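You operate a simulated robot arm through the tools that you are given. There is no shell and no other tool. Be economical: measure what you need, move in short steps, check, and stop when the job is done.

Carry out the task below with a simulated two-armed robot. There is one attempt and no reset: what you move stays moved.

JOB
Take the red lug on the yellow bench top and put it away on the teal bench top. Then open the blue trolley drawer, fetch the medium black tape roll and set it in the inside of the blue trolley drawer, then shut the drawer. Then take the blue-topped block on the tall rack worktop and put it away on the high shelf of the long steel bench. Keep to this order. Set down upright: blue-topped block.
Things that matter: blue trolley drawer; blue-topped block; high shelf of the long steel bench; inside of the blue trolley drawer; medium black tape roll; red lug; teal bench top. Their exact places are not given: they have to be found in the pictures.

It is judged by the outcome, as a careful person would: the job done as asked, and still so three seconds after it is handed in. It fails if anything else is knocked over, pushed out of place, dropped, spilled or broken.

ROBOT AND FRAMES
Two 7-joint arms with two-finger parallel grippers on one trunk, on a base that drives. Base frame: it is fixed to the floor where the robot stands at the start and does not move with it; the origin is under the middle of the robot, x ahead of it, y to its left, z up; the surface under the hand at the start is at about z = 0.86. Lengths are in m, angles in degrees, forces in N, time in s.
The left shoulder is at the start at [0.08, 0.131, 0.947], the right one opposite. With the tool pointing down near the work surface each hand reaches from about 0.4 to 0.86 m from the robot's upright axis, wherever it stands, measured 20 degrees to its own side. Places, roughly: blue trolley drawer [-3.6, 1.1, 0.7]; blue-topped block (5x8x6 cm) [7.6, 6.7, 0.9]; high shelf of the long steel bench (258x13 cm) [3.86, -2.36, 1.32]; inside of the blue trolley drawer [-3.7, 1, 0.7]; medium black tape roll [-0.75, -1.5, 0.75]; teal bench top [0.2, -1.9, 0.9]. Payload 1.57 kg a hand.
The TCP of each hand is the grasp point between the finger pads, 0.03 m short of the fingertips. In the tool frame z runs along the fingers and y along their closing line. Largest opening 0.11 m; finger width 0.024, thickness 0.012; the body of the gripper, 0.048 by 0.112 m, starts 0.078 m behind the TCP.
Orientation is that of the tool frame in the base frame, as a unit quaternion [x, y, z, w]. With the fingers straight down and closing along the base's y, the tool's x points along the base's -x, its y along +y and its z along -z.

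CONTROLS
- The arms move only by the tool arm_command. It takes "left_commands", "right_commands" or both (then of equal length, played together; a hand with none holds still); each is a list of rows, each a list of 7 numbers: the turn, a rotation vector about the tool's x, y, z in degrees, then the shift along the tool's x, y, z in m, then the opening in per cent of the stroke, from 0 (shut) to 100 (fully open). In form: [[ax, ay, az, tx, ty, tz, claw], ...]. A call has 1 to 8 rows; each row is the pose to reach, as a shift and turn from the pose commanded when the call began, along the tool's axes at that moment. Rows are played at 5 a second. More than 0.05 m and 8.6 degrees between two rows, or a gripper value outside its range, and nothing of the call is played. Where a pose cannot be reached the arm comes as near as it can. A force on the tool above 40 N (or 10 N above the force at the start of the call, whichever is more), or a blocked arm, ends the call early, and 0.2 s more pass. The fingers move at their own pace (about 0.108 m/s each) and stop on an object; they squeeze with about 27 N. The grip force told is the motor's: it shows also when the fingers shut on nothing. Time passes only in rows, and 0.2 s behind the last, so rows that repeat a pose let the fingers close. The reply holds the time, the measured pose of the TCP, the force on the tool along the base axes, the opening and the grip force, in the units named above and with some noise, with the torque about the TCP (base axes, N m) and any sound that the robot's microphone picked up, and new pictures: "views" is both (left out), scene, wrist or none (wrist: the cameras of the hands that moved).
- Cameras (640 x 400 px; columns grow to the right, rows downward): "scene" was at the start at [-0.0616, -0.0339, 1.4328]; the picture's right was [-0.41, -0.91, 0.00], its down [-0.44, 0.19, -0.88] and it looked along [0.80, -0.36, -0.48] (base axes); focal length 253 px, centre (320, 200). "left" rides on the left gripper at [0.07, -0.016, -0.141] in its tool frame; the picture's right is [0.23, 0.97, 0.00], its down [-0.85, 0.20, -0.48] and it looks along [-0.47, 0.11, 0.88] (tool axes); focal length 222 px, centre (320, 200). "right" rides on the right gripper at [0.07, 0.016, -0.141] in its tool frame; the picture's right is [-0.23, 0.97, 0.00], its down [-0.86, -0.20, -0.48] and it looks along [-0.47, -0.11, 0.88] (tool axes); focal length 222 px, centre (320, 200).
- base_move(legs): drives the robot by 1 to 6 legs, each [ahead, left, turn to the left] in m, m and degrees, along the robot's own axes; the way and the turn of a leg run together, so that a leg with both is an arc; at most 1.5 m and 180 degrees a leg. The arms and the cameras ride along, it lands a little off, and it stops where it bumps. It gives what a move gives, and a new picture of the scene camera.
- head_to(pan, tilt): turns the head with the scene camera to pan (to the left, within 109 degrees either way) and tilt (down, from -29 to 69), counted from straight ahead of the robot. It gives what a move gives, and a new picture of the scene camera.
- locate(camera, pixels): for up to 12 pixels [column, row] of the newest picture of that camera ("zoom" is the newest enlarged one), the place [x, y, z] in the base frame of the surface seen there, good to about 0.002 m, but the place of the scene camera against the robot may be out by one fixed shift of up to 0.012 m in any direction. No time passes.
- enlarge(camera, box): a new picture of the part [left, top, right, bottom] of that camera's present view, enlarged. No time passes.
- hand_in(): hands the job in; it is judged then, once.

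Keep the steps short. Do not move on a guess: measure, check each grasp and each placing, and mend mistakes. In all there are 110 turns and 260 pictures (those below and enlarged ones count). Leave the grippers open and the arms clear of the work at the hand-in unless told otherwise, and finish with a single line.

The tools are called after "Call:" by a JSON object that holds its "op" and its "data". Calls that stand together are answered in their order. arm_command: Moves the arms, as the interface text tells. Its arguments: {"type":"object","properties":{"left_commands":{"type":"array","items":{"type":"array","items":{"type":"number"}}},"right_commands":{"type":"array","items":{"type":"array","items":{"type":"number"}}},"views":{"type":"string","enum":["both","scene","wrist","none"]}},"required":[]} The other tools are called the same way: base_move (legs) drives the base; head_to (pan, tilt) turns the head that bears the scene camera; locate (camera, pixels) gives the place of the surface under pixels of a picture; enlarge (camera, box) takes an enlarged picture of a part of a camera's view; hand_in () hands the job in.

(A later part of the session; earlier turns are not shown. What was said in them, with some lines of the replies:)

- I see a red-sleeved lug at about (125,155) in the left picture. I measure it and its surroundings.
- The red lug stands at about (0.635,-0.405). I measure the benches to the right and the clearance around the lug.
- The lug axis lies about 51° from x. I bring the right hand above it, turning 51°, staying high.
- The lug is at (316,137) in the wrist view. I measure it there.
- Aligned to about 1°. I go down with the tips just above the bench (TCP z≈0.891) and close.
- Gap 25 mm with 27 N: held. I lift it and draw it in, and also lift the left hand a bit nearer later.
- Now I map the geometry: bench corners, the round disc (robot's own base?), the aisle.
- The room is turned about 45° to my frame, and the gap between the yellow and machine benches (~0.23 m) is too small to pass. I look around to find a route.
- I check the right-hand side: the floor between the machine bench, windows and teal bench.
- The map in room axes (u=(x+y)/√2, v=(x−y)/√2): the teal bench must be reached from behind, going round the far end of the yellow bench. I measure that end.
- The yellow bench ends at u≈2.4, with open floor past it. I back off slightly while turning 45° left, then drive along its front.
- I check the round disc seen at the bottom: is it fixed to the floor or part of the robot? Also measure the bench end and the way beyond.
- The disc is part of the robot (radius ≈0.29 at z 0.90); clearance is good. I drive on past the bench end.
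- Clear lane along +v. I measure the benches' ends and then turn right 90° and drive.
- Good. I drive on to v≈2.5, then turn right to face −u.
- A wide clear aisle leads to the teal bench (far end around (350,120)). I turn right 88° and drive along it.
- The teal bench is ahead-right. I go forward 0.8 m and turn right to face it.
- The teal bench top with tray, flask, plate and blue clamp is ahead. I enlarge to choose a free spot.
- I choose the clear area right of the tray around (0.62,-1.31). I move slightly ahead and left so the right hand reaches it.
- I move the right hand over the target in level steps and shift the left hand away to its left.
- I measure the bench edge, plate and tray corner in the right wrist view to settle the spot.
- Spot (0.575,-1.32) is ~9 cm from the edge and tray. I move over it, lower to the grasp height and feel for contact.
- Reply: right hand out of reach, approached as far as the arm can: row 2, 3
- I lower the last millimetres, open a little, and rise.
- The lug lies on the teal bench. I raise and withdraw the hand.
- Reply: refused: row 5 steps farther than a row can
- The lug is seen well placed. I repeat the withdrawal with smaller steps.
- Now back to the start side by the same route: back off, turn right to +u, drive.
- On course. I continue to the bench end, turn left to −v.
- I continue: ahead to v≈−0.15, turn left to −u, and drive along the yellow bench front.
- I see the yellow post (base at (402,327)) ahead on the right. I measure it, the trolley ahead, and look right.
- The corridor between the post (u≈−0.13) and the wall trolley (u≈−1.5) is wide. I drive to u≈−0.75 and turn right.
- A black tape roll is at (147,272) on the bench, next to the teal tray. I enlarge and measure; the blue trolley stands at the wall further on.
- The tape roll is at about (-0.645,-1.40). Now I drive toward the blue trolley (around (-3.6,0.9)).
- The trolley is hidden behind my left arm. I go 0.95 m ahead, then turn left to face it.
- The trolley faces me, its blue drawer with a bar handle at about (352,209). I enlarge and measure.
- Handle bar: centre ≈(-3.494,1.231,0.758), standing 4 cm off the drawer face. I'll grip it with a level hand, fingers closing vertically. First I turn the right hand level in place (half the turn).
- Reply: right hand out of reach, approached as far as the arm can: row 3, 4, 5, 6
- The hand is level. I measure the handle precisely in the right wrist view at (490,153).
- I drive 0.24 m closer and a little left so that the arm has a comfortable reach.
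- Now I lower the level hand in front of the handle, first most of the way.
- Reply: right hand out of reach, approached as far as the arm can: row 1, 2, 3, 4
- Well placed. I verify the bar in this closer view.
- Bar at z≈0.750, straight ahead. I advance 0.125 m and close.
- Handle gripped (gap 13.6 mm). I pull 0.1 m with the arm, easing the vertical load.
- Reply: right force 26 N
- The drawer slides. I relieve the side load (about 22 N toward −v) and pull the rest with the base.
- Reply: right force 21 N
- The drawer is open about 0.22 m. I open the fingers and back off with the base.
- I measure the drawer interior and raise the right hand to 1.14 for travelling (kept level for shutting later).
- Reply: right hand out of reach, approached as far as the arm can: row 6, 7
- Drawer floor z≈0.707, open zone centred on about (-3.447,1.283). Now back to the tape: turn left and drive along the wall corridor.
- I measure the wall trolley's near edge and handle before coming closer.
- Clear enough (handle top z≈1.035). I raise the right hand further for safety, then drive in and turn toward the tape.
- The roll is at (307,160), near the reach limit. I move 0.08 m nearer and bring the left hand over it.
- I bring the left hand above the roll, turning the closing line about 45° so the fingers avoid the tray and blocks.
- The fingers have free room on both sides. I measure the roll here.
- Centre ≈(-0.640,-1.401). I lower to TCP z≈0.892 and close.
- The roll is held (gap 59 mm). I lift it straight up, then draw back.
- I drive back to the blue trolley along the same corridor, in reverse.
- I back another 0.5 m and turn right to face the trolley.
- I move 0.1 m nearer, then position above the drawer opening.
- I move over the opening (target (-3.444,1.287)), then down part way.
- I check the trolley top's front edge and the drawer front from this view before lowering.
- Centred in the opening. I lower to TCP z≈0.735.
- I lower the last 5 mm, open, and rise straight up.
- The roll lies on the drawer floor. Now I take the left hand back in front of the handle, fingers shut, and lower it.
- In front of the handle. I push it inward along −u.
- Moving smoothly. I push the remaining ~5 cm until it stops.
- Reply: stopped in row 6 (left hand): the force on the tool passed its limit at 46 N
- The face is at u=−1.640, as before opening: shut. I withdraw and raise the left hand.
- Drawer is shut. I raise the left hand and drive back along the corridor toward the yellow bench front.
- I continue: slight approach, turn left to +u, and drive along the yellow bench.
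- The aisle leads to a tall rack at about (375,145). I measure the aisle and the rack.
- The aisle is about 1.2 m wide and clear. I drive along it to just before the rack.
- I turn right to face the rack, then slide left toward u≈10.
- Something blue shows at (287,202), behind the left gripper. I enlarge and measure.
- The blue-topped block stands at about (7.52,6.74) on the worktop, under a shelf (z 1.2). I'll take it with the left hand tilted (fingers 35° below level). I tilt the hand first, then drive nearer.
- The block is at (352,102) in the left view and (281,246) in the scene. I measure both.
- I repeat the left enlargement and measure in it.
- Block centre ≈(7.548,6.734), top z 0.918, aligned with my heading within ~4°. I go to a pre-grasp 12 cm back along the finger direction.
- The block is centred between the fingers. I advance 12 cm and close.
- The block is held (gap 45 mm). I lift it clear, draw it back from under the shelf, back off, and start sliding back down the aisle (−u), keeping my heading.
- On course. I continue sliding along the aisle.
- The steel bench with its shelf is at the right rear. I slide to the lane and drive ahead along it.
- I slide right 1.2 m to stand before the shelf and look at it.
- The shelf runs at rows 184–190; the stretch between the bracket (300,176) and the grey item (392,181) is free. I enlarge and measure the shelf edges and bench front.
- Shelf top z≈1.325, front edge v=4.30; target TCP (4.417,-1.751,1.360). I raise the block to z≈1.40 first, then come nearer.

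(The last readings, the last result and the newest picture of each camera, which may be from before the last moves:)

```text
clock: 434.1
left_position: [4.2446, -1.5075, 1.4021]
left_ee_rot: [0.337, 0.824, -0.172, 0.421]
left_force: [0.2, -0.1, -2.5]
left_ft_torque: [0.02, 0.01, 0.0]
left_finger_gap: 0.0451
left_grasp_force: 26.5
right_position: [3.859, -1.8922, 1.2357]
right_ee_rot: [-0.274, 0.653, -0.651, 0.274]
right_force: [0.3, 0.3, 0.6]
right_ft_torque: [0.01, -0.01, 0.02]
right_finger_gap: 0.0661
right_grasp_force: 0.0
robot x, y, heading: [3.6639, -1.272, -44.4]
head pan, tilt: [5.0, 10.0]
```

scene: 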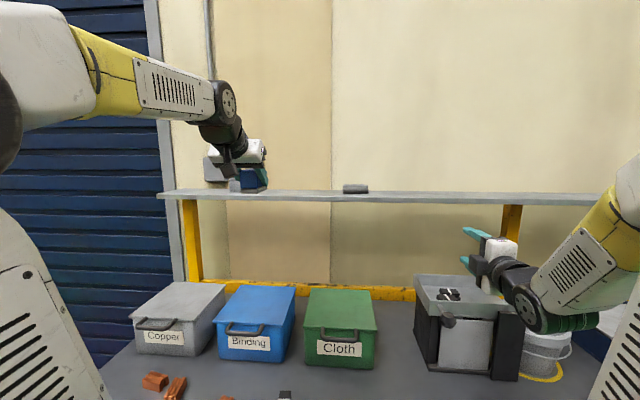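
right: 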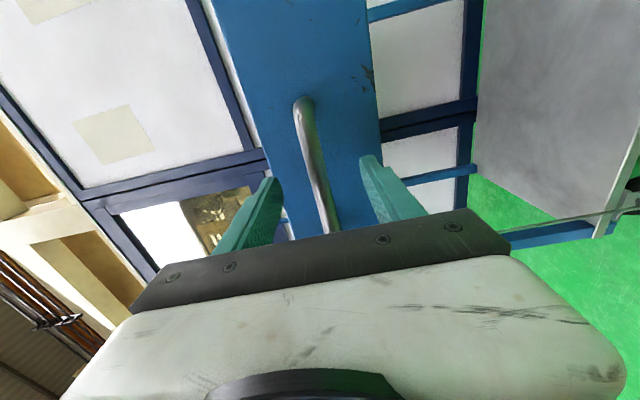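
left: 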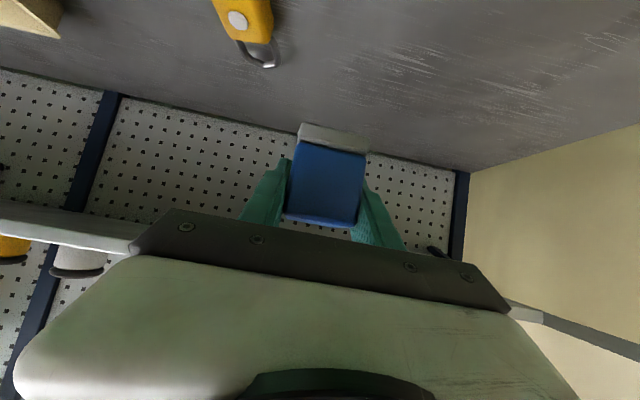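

The block is above shelf level. I re-measure the shelf and free gap from here.

Call:
{"op": "locate", "data": {"camera": "scene", "pixels": [[300, 196], [300, 192], [280, 195], [320, 195], [344, 187], [344, 193], [300, 199], [240, 186], [225, 190]]}}

Call:
{"op": "enlarge", "data": {"camera": "scene", "box": [170, 110, 390, 250]}}

Call:
{"op": "enlarge", "data": {"camera": "left", "box": [0, 0, 638, 398]}}

```text
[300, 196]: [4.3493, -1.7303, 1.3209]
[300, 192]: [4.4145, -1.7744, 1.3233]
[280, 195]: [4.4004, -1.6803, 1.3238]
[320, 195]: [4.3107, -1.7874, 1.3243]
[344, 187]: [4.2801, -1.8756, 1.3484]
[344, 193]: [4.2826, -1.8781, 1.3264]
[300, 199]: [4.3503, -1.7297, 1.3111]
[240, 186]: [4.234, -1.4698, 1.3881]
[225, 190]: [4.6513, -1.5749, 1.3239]
```

```text
2.86 times, centred on (280, 180) of scene
```

zoom: 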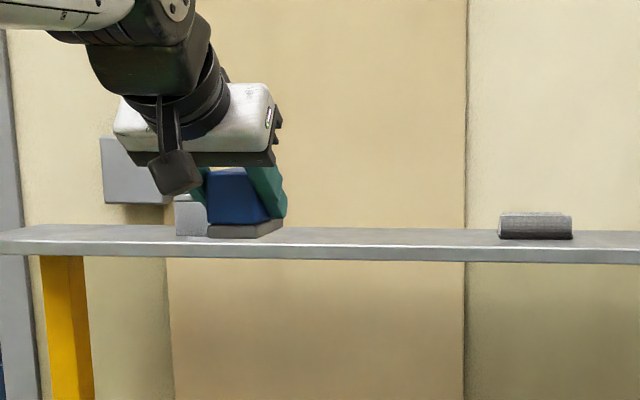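

```text
1.00 times, centred on (319, 199) of left (not enlarged: the box is as wide or as high as the picture)
```

zoom: 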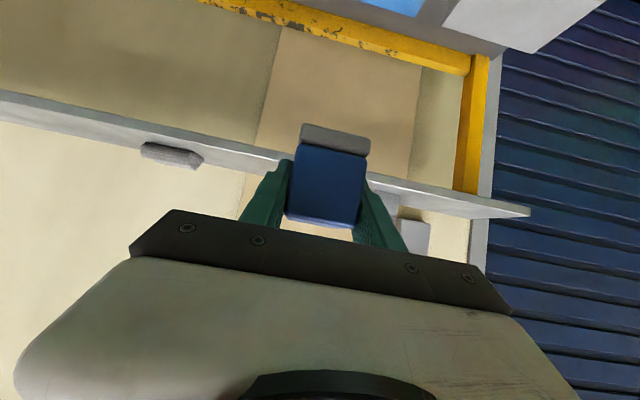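

I move level over the shelf target (seven small steps).

Call:
{"op": "arm_command", "data": {"left_commands": [[0, 0, 0, -0.0246, -0.0097, 0.034, 0], [0, 0, 0, -0.0492, -0.0195, 0.068, 0], [0, 0, 0, -0.0738, -0.0292, 0.102, 0], [0, 0, 0, -0.0984, -0.039, 0.136, 0], [0, 0, 0, -0.123, -0.0487, 0.17, 0], [0, 0, 0, -0.1476, -0.0585, 0.204, 0], [0, 0, 0, -0.1722, -0.0682, 0.2381, 0], [0, 0, 0, -0.1722, -0.0682, 0.2381, 0]], "views": "both"}}

Call:
{"op": "enlarge", "data": {"camera": "scene", "box": [190, 110, 390, 240]}}

```text
clock: 435.9
left_position: [4.4041, -1.761, 1.3973]
left_ee_rot: [0.337, 0.825, -0.172, 0.419]
left_force: [0.4, 0.1, -2.7]
left_ft_torque: [-0.03, 0.02, -0.01]
left_finger_gap: 0.0449
left_grasp_force: 26.8
left hand out of reach, approached as far as the arm can: row 7, 8
right_position: [3.8583, -1.892, 1.2355]
right_ee_rot: [-0.275, 0.653, -0.65, 0.274]
right_force: [-0.1, -1.6, -0.5]
right_ft_torque: [0.0, 0.0, 0.02]
right_finger_gap: 0.0659
right_grasp_force: 0.1
robot x, y, heading: [3.6658, -1.2691, -44.7]
head pan, tilt: [5.0, 10.0]
```

scene: 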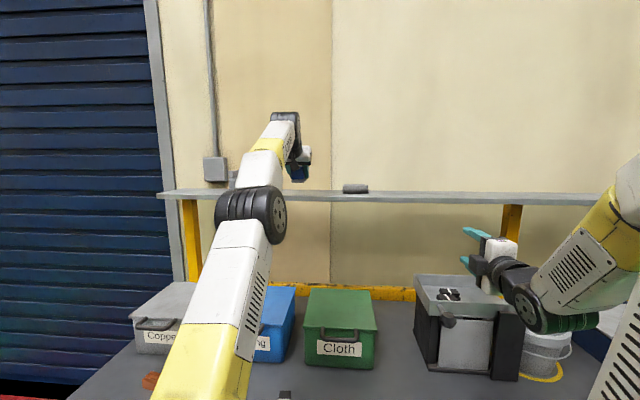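
left: 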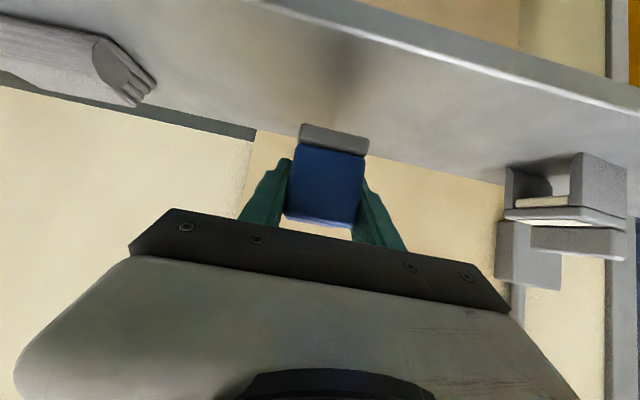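

```text
3.08 times, centred on (290, 175) of scene
```

zoom: 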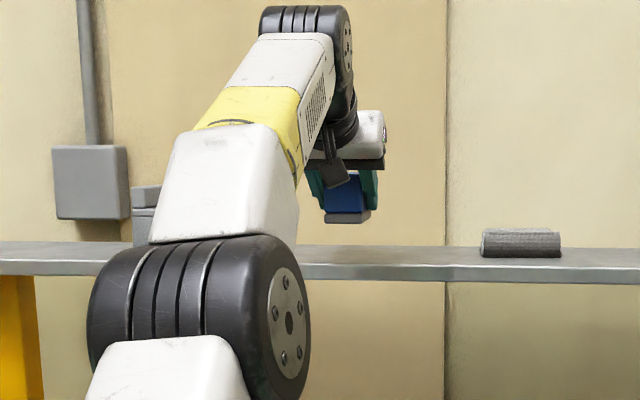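

The arm is just at its reach limit but on target (v=4.359). I check shelf front and back edges in the left view.

Call:
{"op": "locate", "data": {"camera": "left", "pixels": [[400, 42], [470, 62], [240, 127], [420, 158], [480, 172], [345, 60], [320, 132], [365, 150], [300, 130]]}}

```text
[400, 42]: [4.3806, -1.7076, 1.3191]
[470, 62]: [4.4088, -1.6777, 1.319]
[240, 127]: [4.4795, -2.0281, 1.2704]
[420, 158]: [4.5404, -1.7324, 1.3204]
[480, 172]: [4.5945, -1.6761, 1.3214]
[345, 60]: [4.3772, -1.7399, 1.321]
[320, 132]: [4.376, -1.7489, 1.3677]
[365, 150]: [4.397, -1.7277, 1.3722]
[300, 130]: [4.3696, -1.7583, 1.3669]
```

Shelf v 4.300–4.435; the block will sit at about 4.33–4.41. I lower it gently.

Call:
{"op": "arm_command", "data": {"left_commands": [[0, 0, 0, 0.0146, 0, 0.0105, 0], [0, 0, 0, 0.0251, 0, 0.0181, 0], [0, 0, 0, 0.03, 0, 0.0217, 0], [0, 0, 0, 0.03, 0, 0.0217, 0]], "views": "wrist"}}

Call:
{"op": "enlarge", "data": {"camera": "scene", "box": [230, 130, 370, 220]}}

```text
clock: 436.9
left_position: [4.4031, -1.7597, 1.3622]
left_ee_rot: [0.338, 0.824, -0.173, 0.421]
left_force: [0.5, 0.6, -3.2]
left_ft_torque: [0.0, -0.02, 0.01]
left_finger_gap: 0.0448
left_grasp_force: 26.8
right_position: [3.8585, -1.8924, 1.2357]
right_ee_rot: [-0.274, 0.653, -0.651, 0.274]
right_force: [0.2, 0.4, 0.0]
right_ft_torque: [0.0, -0.03, 0.02]
right_finger_gap: 0.0664
right_grasp_force: 0.1
robot x, y, heading: [3.6659, -1.2704, -44.3]
head pan, tilt: [5.0, 10.0]
```

left: 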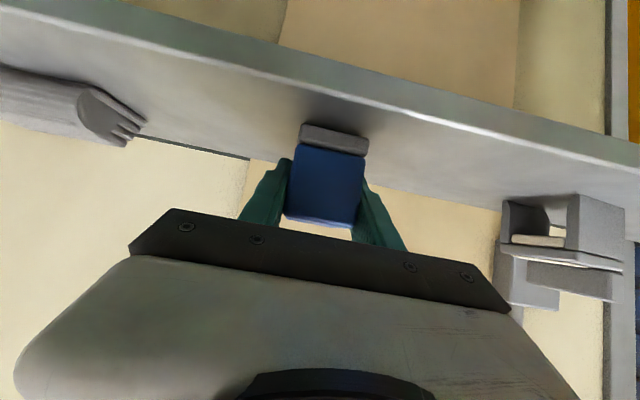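

```text
4.44 times, centred on (300, 175) of scene
```

zoom: 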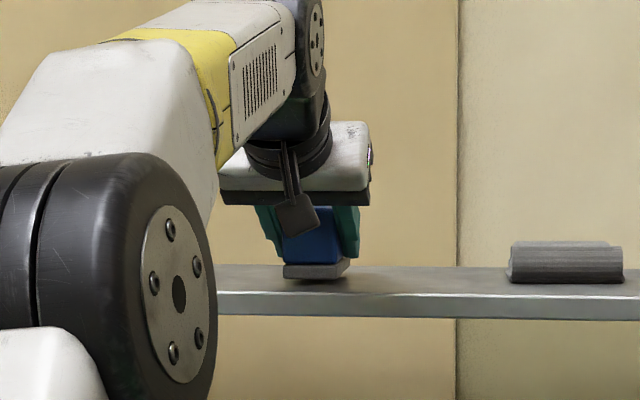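

A few millimetres above the shelf. I lower in 2 mm steps to feel contact.

Call:
{"op": "arm_command", "data": {"left_commands": [[0, 0, 0, 0.0016, 0, 0.0012, 0], [0, 0, 0, 0.0032, 0, 0.0023, 0], [0, 0, 0, 0.0044, 0, 0.0032, 0], [0, 0, 0, 0.0044, 0, 0.0032, 0]], "views": "wrist"}}

Call:
{"op": "enlarge", "data": {"camera": "scene", "box": [260, 150, 340, 210]}}

```text
clock: 437.9
left_position: [4.4045, -1.76, 1.3566]
left_ee_rot: [0.338, 0.824, -0.173, 0.421]
left_force: [-0.2, 0.9, -1.7]
left_ft_torque: [-0.06, -0.03, 0.03]
left_finger_gap: 0.0447
left_grasp_force: 27.3
right_position: [3.8584, -1.8919, 1.2351]
right_ee_rot: [-0.274, 0.653, -0.651, 0.274]
right_force: [0.2, -0.1, -0.8]
right_ft_torque: [-0.02, -0.02, -0.01]
right_finger_gap: 0.0661
right_grasp_force: 0.1
robot x, y, heading: [3.6665, -1.2684, -44.3]
head pan, tilt: [5.0, 10.0]
```

left: 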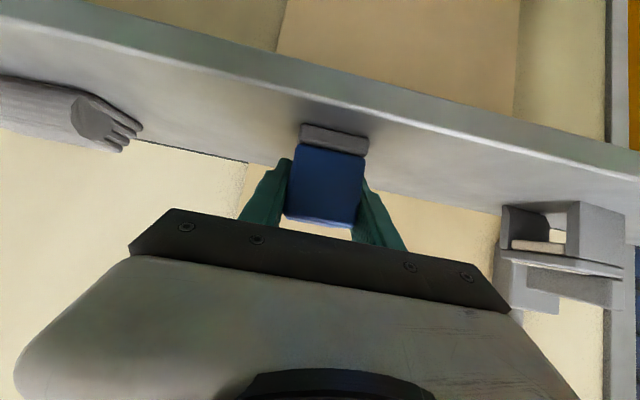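

```text
6.67 times, centred on (300, 180) of scene
```

zoom: 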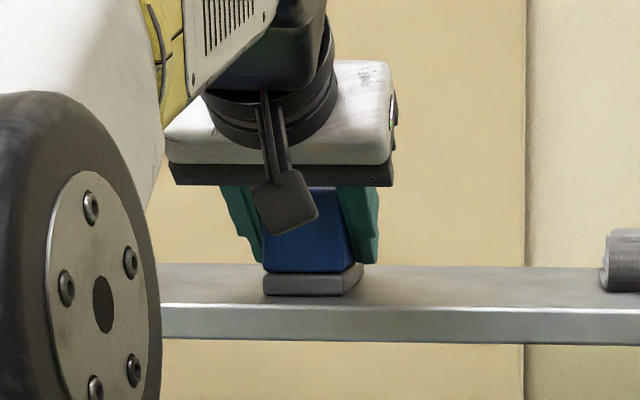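

Nearly touching. One more pair of 1.5 mm steps.

Call:
{"op": "arm_command", "data": {"left_commands": [[0, 0, 0, 0.0012, 0, 0.0009, 0], [0, 0, 0, 0.0024, 0, 0.0018, 0], [0, 0, 0, 0.0024, 0, 0.0018, 0]], "views": "none"}}

```text
clock: 438.6
left_position: [4.4027, -1.7596, 1.3554]
left_ee_rot: [0.337, 0.823, -0.173, 0.423]
left_force: [5.0, -3.7, 13.3]
left_ft_torque: [0.17, 0.22, 0.02]
left_finger_gap: 0.0451
left_grasp_force: 26.8
right_position: [3.857, -1.8913, 1.2354]
right_ee_rot: [-0.275, 0.653, -0.651, 0.274]
right_force: [-1.6, -0.3, 0.3]
right_ft_torque: [-0.02, 0.0, 0.0]
right_finger_gap: 0.0661
right_grasp_force: 0.1
robot x, y, heading: [3.6668, -1.2714, -44.3]
head pan, tilt: [5.0, 10.0]
```

Contact (13 N upward). I open the fingers and withdraw along the finger direction.

Call:
{"op": "arm_command", "data": {"left_commands": [[0, 0, 0, 0, 0, 0, 55], [0, 0, 0, 0, 0, 0, 80], [0, 0, 0, 0, 0, 0, 80], [0, 0, 0, 0, 0, -0.04, 80], [0, 0, 0, 0, 0, -0.08, 80], [0, 0, 0, 0, 0, -0.12, 80], [0, 0, 0, 0.02, 0, -0.16, 80]], "views": "both"}}

Call:
{"op": "enlarge", "data": {"camera": "scene", "box": [230, 130, 370, 220]}}

```text
clock: 440.2
left_position: [4.3033, -1.6601, 1.4299]
left_ee_rot: [0.337, 0.825, -0.171, 0.421]
left_force: [0.2, 0.2, -1.5]
left_ft_torque: [0.02, -0.03, -0.01]
left_finger_gap: 0.088
left_grasp_force: 0.2
right_position: [3.8582, -1.8919, 1.2345]
right_ee_rot: [-0.275, 0.653, -0.651, 0.273]
right_force: [0.0, -0.7, 0.2]
right_ft_torque: [0.01, -0.03, 0.01]
right_finger_gap: 0.0659
right_grasp_force: 0.1
robot x, y, heading: [3.6669, -1.2696, -44.6]
head pan, tilt: [5.0, 10.0]
```

scene: 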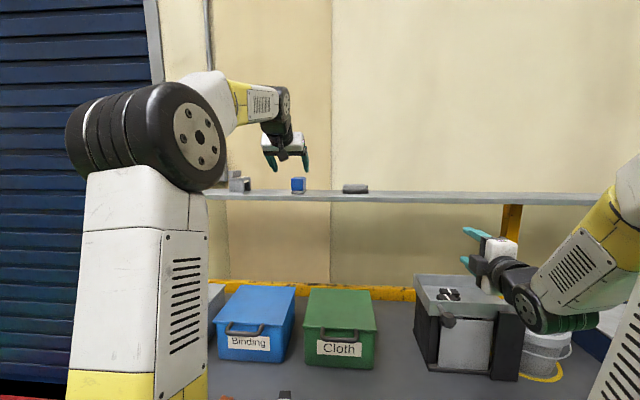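
left: 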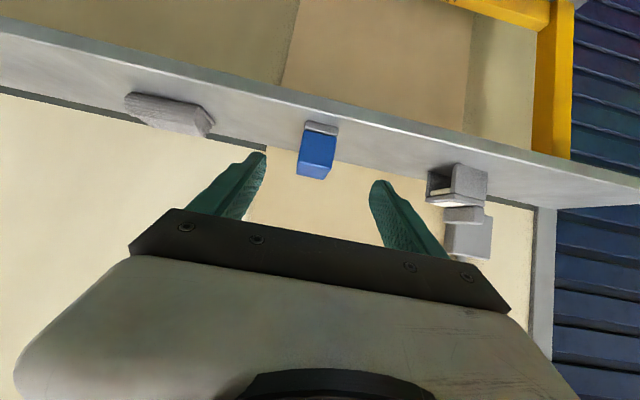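

```text
4.44 times, centred on (300, 175) of scene
```

zoom: 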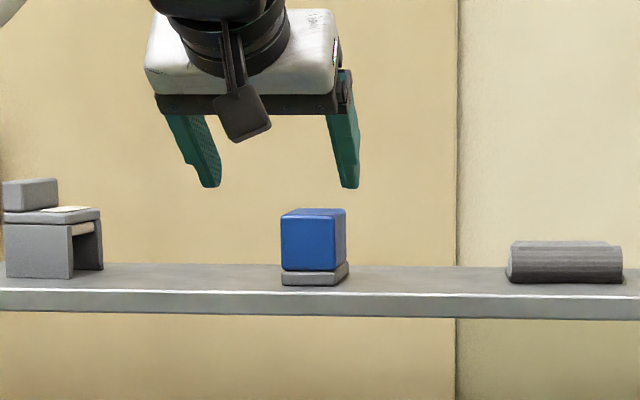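

The block stands upright on the shelf. I back the robot off and open both grippers.

Call:
{"op": "base_move", "data": {"legs": [[-0.45, 0, 0]]}}

Call:
{"op": "arm_command", "data": {"left_commands": [[0, 0, 0, 0, 0, 0, 100], [0, 0, 0, 0, 0, 0, 100], [0, 0, 0, 0, 0, 0, 100]], "right_commands": [[0, 0, 0, 0, 0, 0, 100], [0, 0, 0, 0, 0, 0, 100], [0, 0, 0, 0, 0, 0, 100]], "views": "scene"}}

Call:
{"op": "enlarge", "data": {"camera": "scene", "box": [230, 130, 430, 260]}}

```text
clock: 442.9
left_position: [3.9871, -1.3515, 1.4299]
left_ee_rot: [0.338, 0.824, -0.172, 0.421]
left_force: [0.3, 0.4, 0.2]
left_ft_torque: [0.0, 0.01, -0.01]
left_finger_gap: 0.0879
left_grasp_force: 0.1
right_position: [3.5418, -1.5821, 1.2352]
right_ee_rot: [-0.274, 0.654, -0.651, 0.273]
right_force: [-0.2, 0.6, 0.0]
right_ft_torque: [-0.01, 0.01, -0.03]
right_finger_gap: 0.066
right_grasp_force: 0.1
robot x, y, heading: [3.3471, -0.9602, -44.3]
head pan, tilt: [5.0, 10.0]
```

scene: 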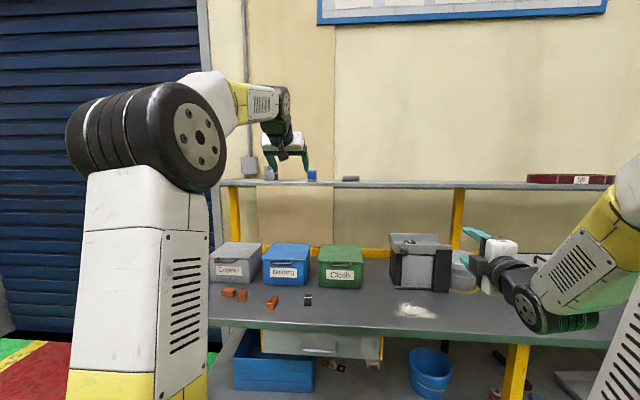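

```text
clock: 443.7
left_position: [3.9869, -1.3516, 1.4292]
left_ee_rot: [0.337, 0.824, -0.173, 0.421]
left_force: [0.3, 0.3, -0.3]
left_ft_torque: [-0.01, -0.01, 0.0]
left_finger_gap: 0.1103
left_grasp_force: 0.2
right_position: [3.542, -1.5821, 1.2359]
right_ee_rot: [-0.274, 0.654, -0.651, 0.273]
right_force: [0.4, -0.1, -0.5]
right_ft_torque: [0.0, 0.01, 0.03]
right_finger_gap: 0.11
right_grasp_force: 0.0
robot x, y, heading: [3.3502, -0.9582, -44.4]
head pan, tilt: [5.0, 10.0]
```

scene: 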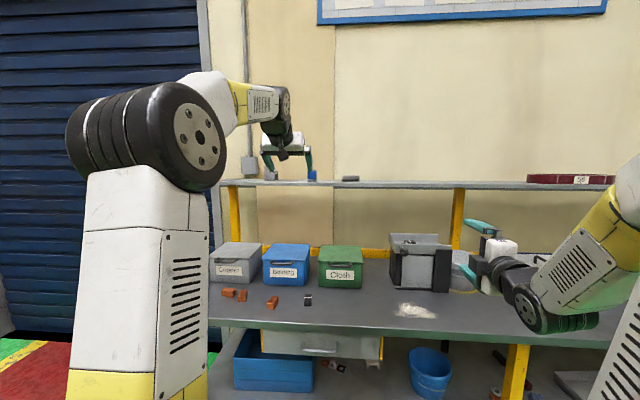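

```text
3.08 times, centred on (330, 195) of scene
```

zoom: 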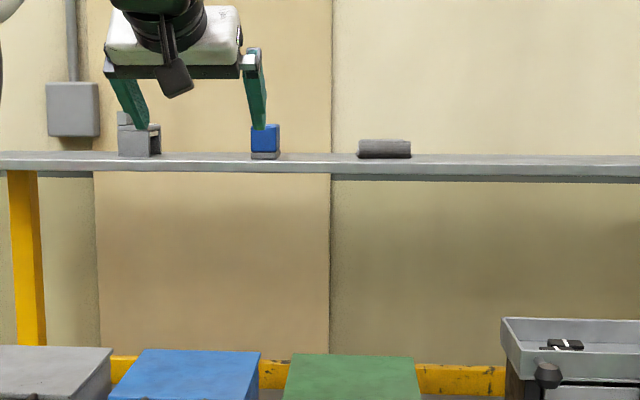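

The block stands upright on the shelf, both grippers are open and the arms are clear. I hand in.

Call:
{"op": "hand_in", "data": {}}

```text
The job is handed in.
```

The job is done in the order asked and handed in: the red lug lies on the teal bench top, the black tape roll is in the shut blue trolley drawer, and the blue-topped block stands upright on the high shelf of the long steel bench.
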